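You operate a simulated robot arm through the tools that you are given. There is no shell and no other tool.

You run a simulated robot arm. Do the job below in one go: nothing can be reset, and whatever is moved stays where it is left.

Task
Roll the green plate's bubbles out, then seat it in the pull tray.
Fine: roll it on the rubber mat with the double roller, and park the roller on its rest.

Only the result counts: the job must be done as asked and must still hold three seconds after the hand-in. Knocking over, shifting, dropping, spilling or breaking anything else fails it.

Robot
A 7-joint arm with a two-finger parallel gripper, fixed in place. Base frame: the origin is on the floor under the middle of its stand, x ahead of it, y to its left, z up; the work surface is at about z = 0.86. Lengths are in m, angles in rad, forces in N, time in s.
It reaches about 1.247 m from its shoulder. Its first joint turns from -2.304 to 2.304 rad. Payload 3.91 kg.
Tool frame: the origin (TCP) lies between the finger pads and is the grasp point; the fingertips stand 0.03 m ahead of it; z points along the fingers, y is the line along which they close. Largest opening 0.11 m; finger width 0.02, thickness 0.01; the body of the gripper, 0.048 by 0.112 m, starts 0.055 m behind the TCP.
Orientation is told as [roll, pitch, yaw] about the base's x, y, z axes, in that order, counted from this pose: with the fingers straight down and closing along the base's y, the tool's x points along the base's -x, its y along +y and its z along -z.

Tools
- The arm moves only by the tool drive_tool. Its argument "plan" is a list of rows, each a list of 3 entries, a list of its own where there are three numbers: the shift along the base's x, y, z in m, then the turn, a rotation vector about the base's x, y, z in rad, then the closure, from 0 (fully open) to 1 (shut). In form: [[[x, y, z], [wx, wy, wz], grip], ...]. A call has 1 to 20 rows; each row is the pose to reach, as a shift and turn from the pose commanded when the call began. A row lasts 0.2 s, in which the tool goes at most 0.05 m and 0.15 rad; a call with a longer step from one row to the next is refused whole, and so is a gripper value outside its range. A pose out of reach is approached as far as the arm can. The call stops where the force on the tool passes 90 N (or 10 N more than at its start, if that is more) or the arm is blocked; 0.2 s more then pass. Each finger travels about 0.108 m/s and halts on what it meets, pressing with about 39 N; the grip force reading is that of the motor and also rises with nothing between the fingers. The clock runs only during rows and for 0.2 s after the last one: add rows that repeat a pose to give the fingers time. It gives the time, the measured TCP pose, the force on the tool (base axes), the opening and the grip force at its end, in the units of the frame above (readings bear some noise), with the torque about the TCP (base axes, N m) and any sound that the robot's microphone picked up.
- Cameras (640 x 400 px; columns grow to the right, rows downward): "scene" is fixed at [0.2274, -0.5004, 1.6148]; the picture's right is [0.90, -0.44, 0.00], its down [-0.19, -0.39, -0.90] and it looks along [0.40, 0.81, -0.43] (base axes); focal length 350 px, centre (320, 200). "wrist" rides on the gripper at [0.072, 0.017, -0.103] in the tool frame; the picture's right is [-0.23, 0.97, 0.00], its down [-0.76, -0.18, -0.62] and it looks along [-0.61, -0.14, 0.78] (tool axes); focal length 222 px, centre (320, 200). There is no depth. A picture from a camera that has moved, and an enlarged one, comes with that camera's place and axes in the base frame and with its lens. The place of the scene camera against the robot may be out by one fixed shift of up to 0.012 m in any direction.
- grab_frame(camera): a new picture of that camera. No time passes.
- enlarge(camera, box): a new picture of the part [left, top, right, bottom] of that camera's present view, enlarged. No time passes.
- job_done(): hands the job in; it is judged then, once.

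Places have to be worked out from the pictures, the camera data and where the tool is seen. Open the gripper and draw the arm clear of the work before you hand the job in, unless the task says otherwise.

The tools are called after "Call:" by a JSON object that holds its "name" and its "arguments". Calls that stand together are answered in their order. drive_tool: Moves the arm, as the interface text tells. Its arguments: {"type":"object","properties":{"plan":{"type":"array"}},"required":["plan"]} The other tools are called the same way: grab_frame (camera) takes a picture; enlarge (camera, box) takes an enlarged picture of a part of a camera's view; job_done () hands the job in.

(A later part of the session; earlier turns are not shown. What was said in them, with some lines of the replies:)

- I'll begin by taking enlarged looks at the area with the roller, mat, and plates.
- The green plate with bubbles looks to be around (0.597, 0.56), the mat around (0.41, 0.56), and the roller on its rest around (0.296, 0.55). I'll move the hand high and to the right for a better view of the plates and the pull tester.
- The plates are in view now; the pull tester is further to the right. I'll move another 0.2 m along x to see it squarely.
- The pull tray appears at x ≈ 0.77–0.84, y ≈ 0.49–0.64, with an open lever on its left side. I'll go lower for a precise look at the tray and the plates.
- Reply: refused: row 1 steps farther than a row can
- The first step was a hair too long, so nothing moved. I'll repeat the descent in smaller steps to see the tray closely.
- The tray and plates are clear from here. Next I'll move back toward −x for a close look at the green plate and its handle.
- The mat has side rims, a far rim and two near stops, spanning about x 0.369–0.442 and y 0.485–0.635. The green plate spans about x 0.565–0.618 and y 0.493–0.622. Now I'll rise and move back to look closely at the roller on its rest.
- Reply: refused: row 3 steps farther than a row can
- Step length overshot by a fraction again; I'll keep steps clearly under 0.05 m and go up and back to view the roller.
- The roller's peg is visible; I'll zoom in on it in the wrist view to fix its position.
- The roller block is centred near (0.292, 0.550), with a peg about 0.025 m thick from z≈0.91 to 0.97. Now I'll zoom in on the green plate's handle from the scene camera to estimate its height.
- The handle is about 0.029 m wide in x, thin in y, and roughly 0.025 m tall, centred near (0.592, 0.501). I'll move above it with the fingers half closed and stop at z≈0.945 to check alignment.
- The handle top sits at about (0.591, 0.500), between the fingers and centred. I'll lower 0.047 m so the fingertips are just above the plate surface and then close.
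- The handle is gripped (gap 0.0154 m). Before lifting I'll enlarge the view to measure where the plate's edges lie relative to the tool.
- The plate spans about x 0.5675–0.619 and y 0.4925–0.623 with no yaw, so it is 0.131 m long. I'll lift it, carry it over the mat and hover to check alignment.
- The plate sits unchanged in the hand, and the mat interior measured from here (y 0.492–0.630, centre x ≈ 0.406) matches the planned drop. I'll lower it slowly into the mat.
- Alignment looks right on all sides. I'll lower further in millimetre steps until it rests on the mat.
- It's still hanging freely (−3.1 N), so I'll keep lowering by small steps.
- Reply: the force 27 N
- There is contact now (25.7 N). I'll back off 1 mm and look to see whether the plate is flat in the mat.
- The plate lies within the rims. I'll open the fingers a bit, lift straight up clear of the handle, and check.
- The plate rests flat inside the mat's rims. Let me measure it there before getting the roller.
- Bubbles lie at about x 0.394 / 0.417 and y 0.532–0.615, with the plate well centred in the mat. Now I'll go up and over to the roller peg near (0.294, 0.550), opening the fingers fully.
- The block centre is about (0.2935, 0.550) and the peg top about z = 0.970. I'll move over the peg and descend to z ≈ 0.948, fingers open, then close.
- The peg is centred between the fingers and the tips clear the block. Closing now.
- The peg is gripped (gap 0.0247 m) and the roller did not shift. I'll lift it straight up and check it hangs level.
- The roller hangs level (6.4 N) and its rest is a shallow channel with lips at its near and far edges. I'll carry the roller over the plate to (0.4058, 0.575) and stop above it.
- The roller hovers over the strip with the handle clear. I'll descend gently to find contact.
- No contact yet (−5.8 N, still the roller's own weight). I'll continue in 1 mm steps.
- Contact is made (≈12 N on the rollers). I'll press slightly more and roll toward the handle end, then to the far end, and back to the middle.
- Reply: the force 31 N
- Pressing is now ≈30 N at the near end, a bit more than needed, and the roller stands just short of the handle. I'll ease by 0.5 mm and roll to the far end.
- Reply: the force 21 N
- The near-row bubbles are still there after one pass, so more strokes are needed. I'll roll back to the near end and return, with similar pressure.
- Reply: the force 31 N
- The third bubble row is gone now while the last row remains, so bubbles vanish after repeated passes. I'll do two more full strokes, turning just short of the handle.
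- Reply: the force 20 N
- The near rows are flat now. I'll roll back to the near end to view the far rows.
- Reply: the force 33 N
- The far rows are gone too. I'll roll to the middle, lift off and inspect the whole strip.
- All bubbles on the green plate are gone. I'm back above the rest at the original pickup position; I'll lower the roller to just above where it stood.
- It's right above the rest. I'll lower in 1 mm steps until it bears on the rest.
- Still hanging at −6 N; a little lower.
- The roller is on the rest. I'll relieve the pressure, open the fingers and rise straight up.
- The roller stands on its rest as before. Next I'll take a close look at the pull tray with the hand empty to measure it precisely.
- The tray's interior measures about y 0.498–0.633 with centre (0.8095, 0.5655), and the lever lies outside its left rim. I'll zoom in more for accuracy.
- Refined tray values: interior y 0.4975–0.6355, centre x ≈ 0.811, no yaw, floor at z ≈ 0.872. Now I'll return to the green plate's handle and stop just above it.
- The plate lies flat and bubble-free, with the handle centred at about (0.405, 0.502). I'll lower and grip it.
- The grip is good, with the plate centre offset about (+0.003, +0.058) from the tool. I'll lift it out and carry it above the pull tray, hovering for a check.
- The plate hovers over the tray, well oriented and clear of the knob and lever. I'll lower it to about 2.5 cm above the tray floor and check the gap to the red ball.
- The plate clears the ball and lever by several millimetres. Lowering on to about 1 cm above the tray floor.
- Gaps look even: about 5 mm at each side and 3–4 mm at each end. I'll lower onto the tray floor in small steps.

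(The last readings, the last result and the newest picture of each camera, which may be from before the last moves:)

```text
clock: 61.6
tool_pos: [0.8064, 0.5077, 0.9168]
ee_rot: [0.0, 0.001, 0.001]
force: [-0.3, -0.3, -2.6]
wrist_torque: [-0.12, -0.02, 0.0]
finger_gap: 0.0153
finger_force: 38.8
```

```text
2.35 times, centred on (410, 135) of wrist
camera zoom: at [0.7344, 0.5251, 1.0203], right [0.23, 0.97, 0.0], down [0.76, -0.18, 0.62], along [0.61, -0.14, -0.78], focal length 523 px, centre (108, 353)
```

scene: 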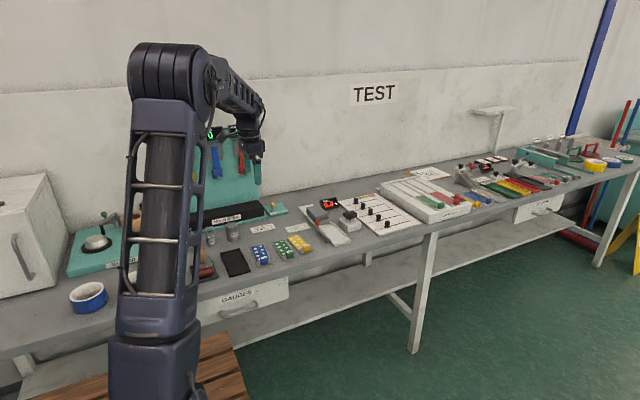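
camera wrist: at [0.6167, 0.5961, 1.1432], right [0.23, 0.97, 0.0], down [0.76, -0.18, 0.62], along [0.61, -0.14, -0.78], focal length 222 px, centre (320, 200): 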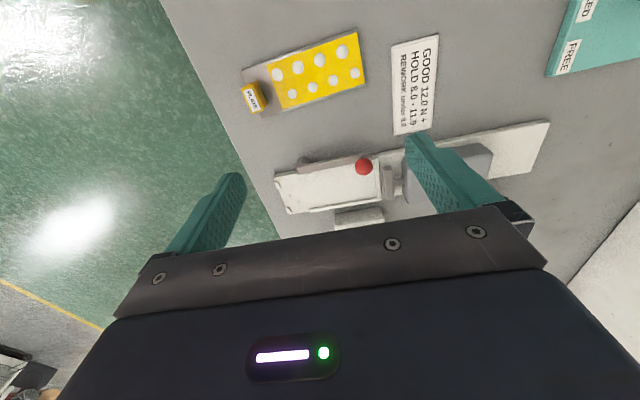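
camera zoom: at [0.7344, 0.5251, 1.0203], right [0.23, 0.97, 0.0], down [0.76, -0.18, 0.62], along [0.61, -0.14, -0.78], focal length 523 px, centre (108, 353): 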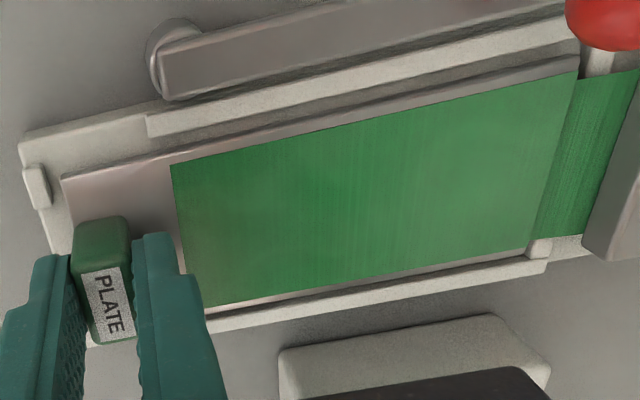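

A green strip now links the plate's far end to the pull jaw, which suggests the tester has recognised the plate. I'll lower the last bit until it rests.

Call:
{"name": "drive_tool", "arguments": {"plan": [[[0, 0, -0.001], [0, 0, 0], 1.0], [[0, 0, -0.0015], [0, 0, 0], 1.0], [[0, 0, -0.0015], [0, 0, 0], 1.0]]}}

Call:
{"name": "enlarge", "arguments": {"camera": "scene", "box": [310, 200, 360, 250]}}

```text
clock: 62.4
tool_pos: [0.8082, 0.5076, 0.9147]
ee_rot: [0.0, 0.0, 0.001]
force: [-0.1, 0.4, -3.5]
wrist_torque: [-0.17, -0.03, 0.0]
finger_gap: 0.0154
finger_force: 38.8
```

```text
8.00 times, centred on (335, 225) of scene
camera zoom: at [0.2274, -0.5004, 1.6148], right [0.9, -0.44, 0.0], down [-0.19, -0.39, -0.9], along [0.4, 0.81, -0.43], focal length 2800 px, centre (200, 0)
```

zoom: 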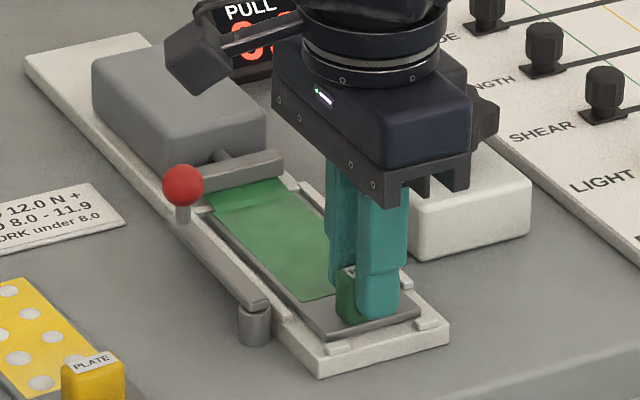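

Still hanging at −3.5 N, so just above the floor; lowering another millimetre or so.

Call:
{"name": "drive_tool", "arguments": {"plan": [[[0, 0, -0.0005], [0, 0, 0], 1.0], [[0, 0, -0.001], [0, 0, 0], 1.0], [[0, 0, -0.001], [0, 0, 0], 1.0]]}}

```text
clock: 63.2
tool_pos: [0.8071, 0.5076, 0.9148]
ee_rot: [-0.001, -0.001, 0.0]
force: [-0.6, -0.3, -1.8]
wrist_torque: [0.03, 0.02, -0.04]
finger_gap: 0.0156
finger_force: 39.1
```

First contact shows (torque dropped to about zero). I'll go down another half millimetre.

Call:
{"name": "drive_tool", "arguments": {"plan": [[[0, 0, -0.0005], [0, 0, 0], 1.0], [[0, 0, -0.0005], [0, 0, 0], 1.0]]}}

```text
clock: 63.8
tool_pos: [0.807, 0.5089, 0.9134]
ee_rot: [0.001, -0.001, -0.001]
force: [-0.3, -0.5, 3.1]
wrist_torque: [-0.06, 0.15, -0.02]
finger_gap: 0.0154
finger_force: 38.8
```

The plate now bears on the tray floor. I'll open the fingers part-way and rise straight up.

Call:
{"name": "drive_tool", "arguments": {"plan": [[[0, 0, 0], [0, 0, 0], 0.85], [[0, 0, 0], [0, 0, 0], 0.7], [[0, 0, 0], [0, 0, 0], 0.65], [[0, 0, 0.005], [0, 0, 0], 0.65], [[0, 0, 0.02], [0, 0, 0], 0.65], [[0, 0, 0.05], [0, 0, 0], 0.6], [[0, 0, 0.09], [0, 0, 0], 0.5], [[0, 0, 0.12], [0, 0, 0], 0.5], [[0, 0, 0.12], [0, 0, 0], 0.5]]}}

Call:
{"name": "enlarge", "arguments": {"camera": "scene", "box": [310, 200, 360, 250]}}

Call:
{"name": "enlarge", "arguments": {"camera": "wrist", "box": [260, 20, 460, 180]}}

```text
clock: 65.8
tool_pos: [0.8068, 0.5083, 1.0332]
ee_rot: [0.0, 0.001, -0.001]
force: [-0.2, 1.3, -1.0]
wrist_torque: [0.05, 0.03, 0.02]
finger_gap: 0.0548
finger_force: 0.0
```

```text
8.00 times, centred on (335, 225) of scene
camera zoom: at [0.2274, -0.5004, 1.6148], right [0.9, -0.44, 0.0], down [-0.19, -0.39, -0.9], along [0.4, 0.81, -0.43], focal length 2800 px, centre (200, 0)
```

zoom: 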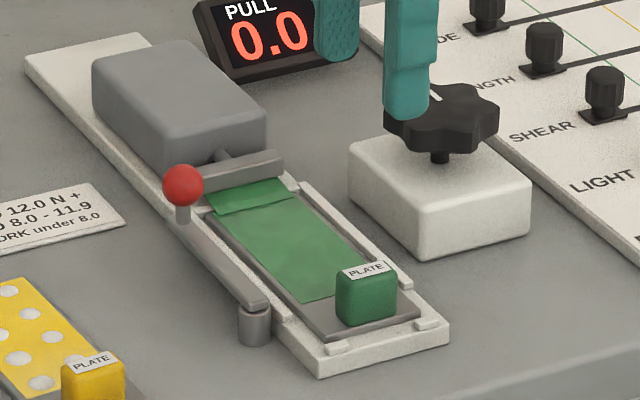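

```text
2.50 times, centred on (360, 100) of wrist
camera zoom: at [0.7347, 0.5255, 1.1368], right [0.23, 0.97, 0.0], down [0.76, -0.18, 0.62], along [0.61, -0.14, -0.78], focal length 555 px, centre (220, 450)
```

zoom: 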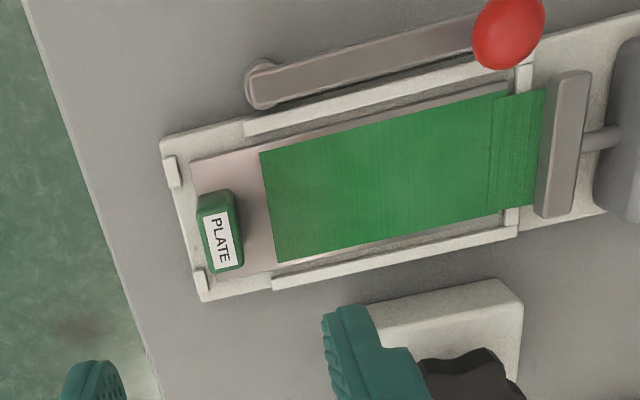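

The green plate sits flat in the pull tray with its strip linked to the jaw. I'll raise the arm and draw it back clear of the work, then check everything.

Call:
{"name": "drive_tool", "arguments": {"plan": [[[0, 0, 0.04], [0, 0, 0], 0.3], [[0, 0, 0.08], [0, 0, 0], 0], [[-0.02, 0, 0.12], [0, 0, 0], 0], [[-0.05, 0, 0.15], [0, 0, 0], 0], [[-0.09, -0.01, 0.16], [0, 0, 0], 0], [[-0.13, -0.02, 0.16], [0, 0, 0], 0], [[-0.17, -0.03, 0.16], [0, 0, 0], 0], [[-0.21, -0.05, 0.16], [0, 0, 0], 0], [[-0.24, -0.08, 0.16], [0, 0, 0], 0], [[-0.25, -0.12, 0.16], [0, 0, 0], 0], [[-0.25, -0.16, 0.16], [0, 0, 0], 0], [[-0.25, -0.16, 0.16], [0, 0, 0], 0]]}}

Call:
{"name": "grab_frame", "arguments": {"camera": "scene"}}

Call:
{"name": "grab_frame", "arguments": {"camera": "wrist"}}

Call:
{"name": "enlarge", "arguments": {"camera": "scene", "box": [300, 190, 370, 250]}}

Call:
{"name": "enlarge", "arguments": {"camera": "scene", "box": [160, 190, 320, 300]}}

```text
clock: 68.4
tool_pos: [0.5576, 0.3473, 1.1938]
ee_rot: [0.0, 0.0, 0.0]
force: [1.2, 0.0, 0.4]
wrist_torque: [0.01, 0.0, -0.01]
finger_gap: 0.11
finger_force: 0.0
```

```text
taken
```

scene: 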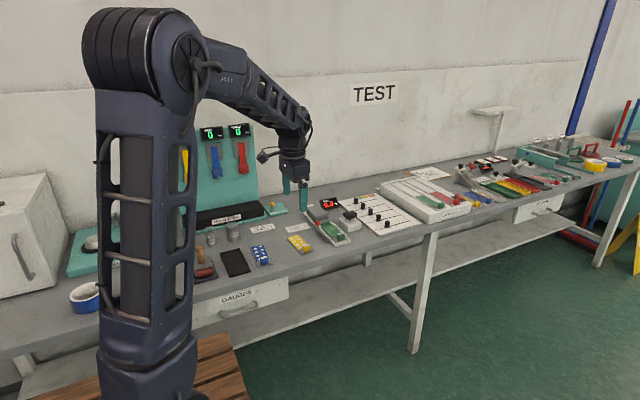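

```text
taken
camera wrist: at [0.4849, 0.3647, 1.296], right [0.23, 0.97, 0.0], down [0.76, -0.18, 0.62], along [0.61, -0.14, -0.78], focal length 222 px, centre (320, 200)
```

wrist: 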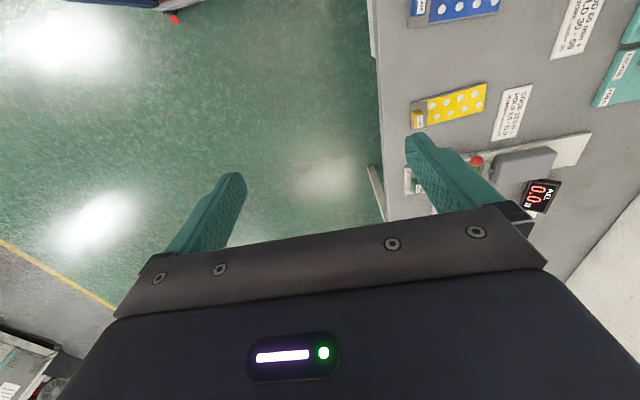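

```text
6.67 times, centred on (335, 220) of scene
camera zoom: at [0.2274, -0.5004, 1.6148], right [0.9, -0.44, 0.0], down [-0.19, -0.39, -0.9], along [0.4, 0.81, -0.43], focal length 2334 px, centre (220, 67)
```

zoom: 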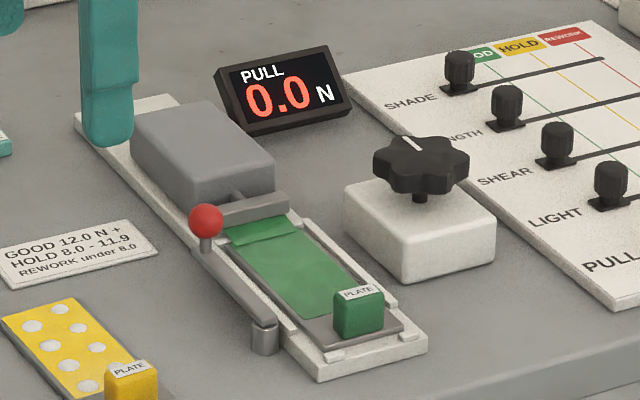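

```text
3.64 times, centred on (240, 245) of scene
camera zoom: at [0.2274, -0.5004, 1.6148], right [0.9, -0.44, 0.0], down [-0.19, -0.39, -0.9], along [0.4, 0.81, -0.43], focal length 1273 px, centre (611, 36)
```

zoom: 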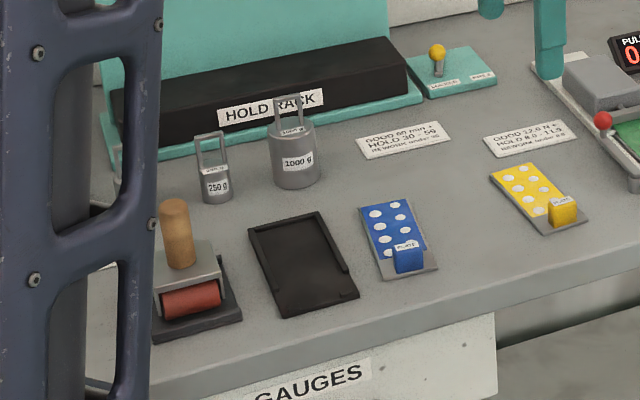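

The green plate is bubble-free and seated in the pull tray, and the roller stands on its rest. The mat, weights and other plates are where they were, and the open gripper is clear, so I'm handing in the job.

Call:
{"name": "job_done", "arguments": {}}

```text
The job is handed in.
```

The job is handed in. I rolled all the bubbles out of the green plate on the rubber mat with the double roller, and the plate now sits flat in the pull tray.

- **Rolling:** it took several strokes. The last pictures before lifting the plate showed a clear strip, with no bubbles left.
- **Roller:** it is back on its rest at the spot where I picked it up.
- **Pull tray:** the plate lies inside the rims. As it went in, a green strip appeared linking its far end to the pull jaw; I left the lever alone and the display reads 0.0 N.
- **Everything else:** in the final pictures the mat, weights, and blue and yellow plates are where they were. I opened the gripper and drew the arm clear before handing in.
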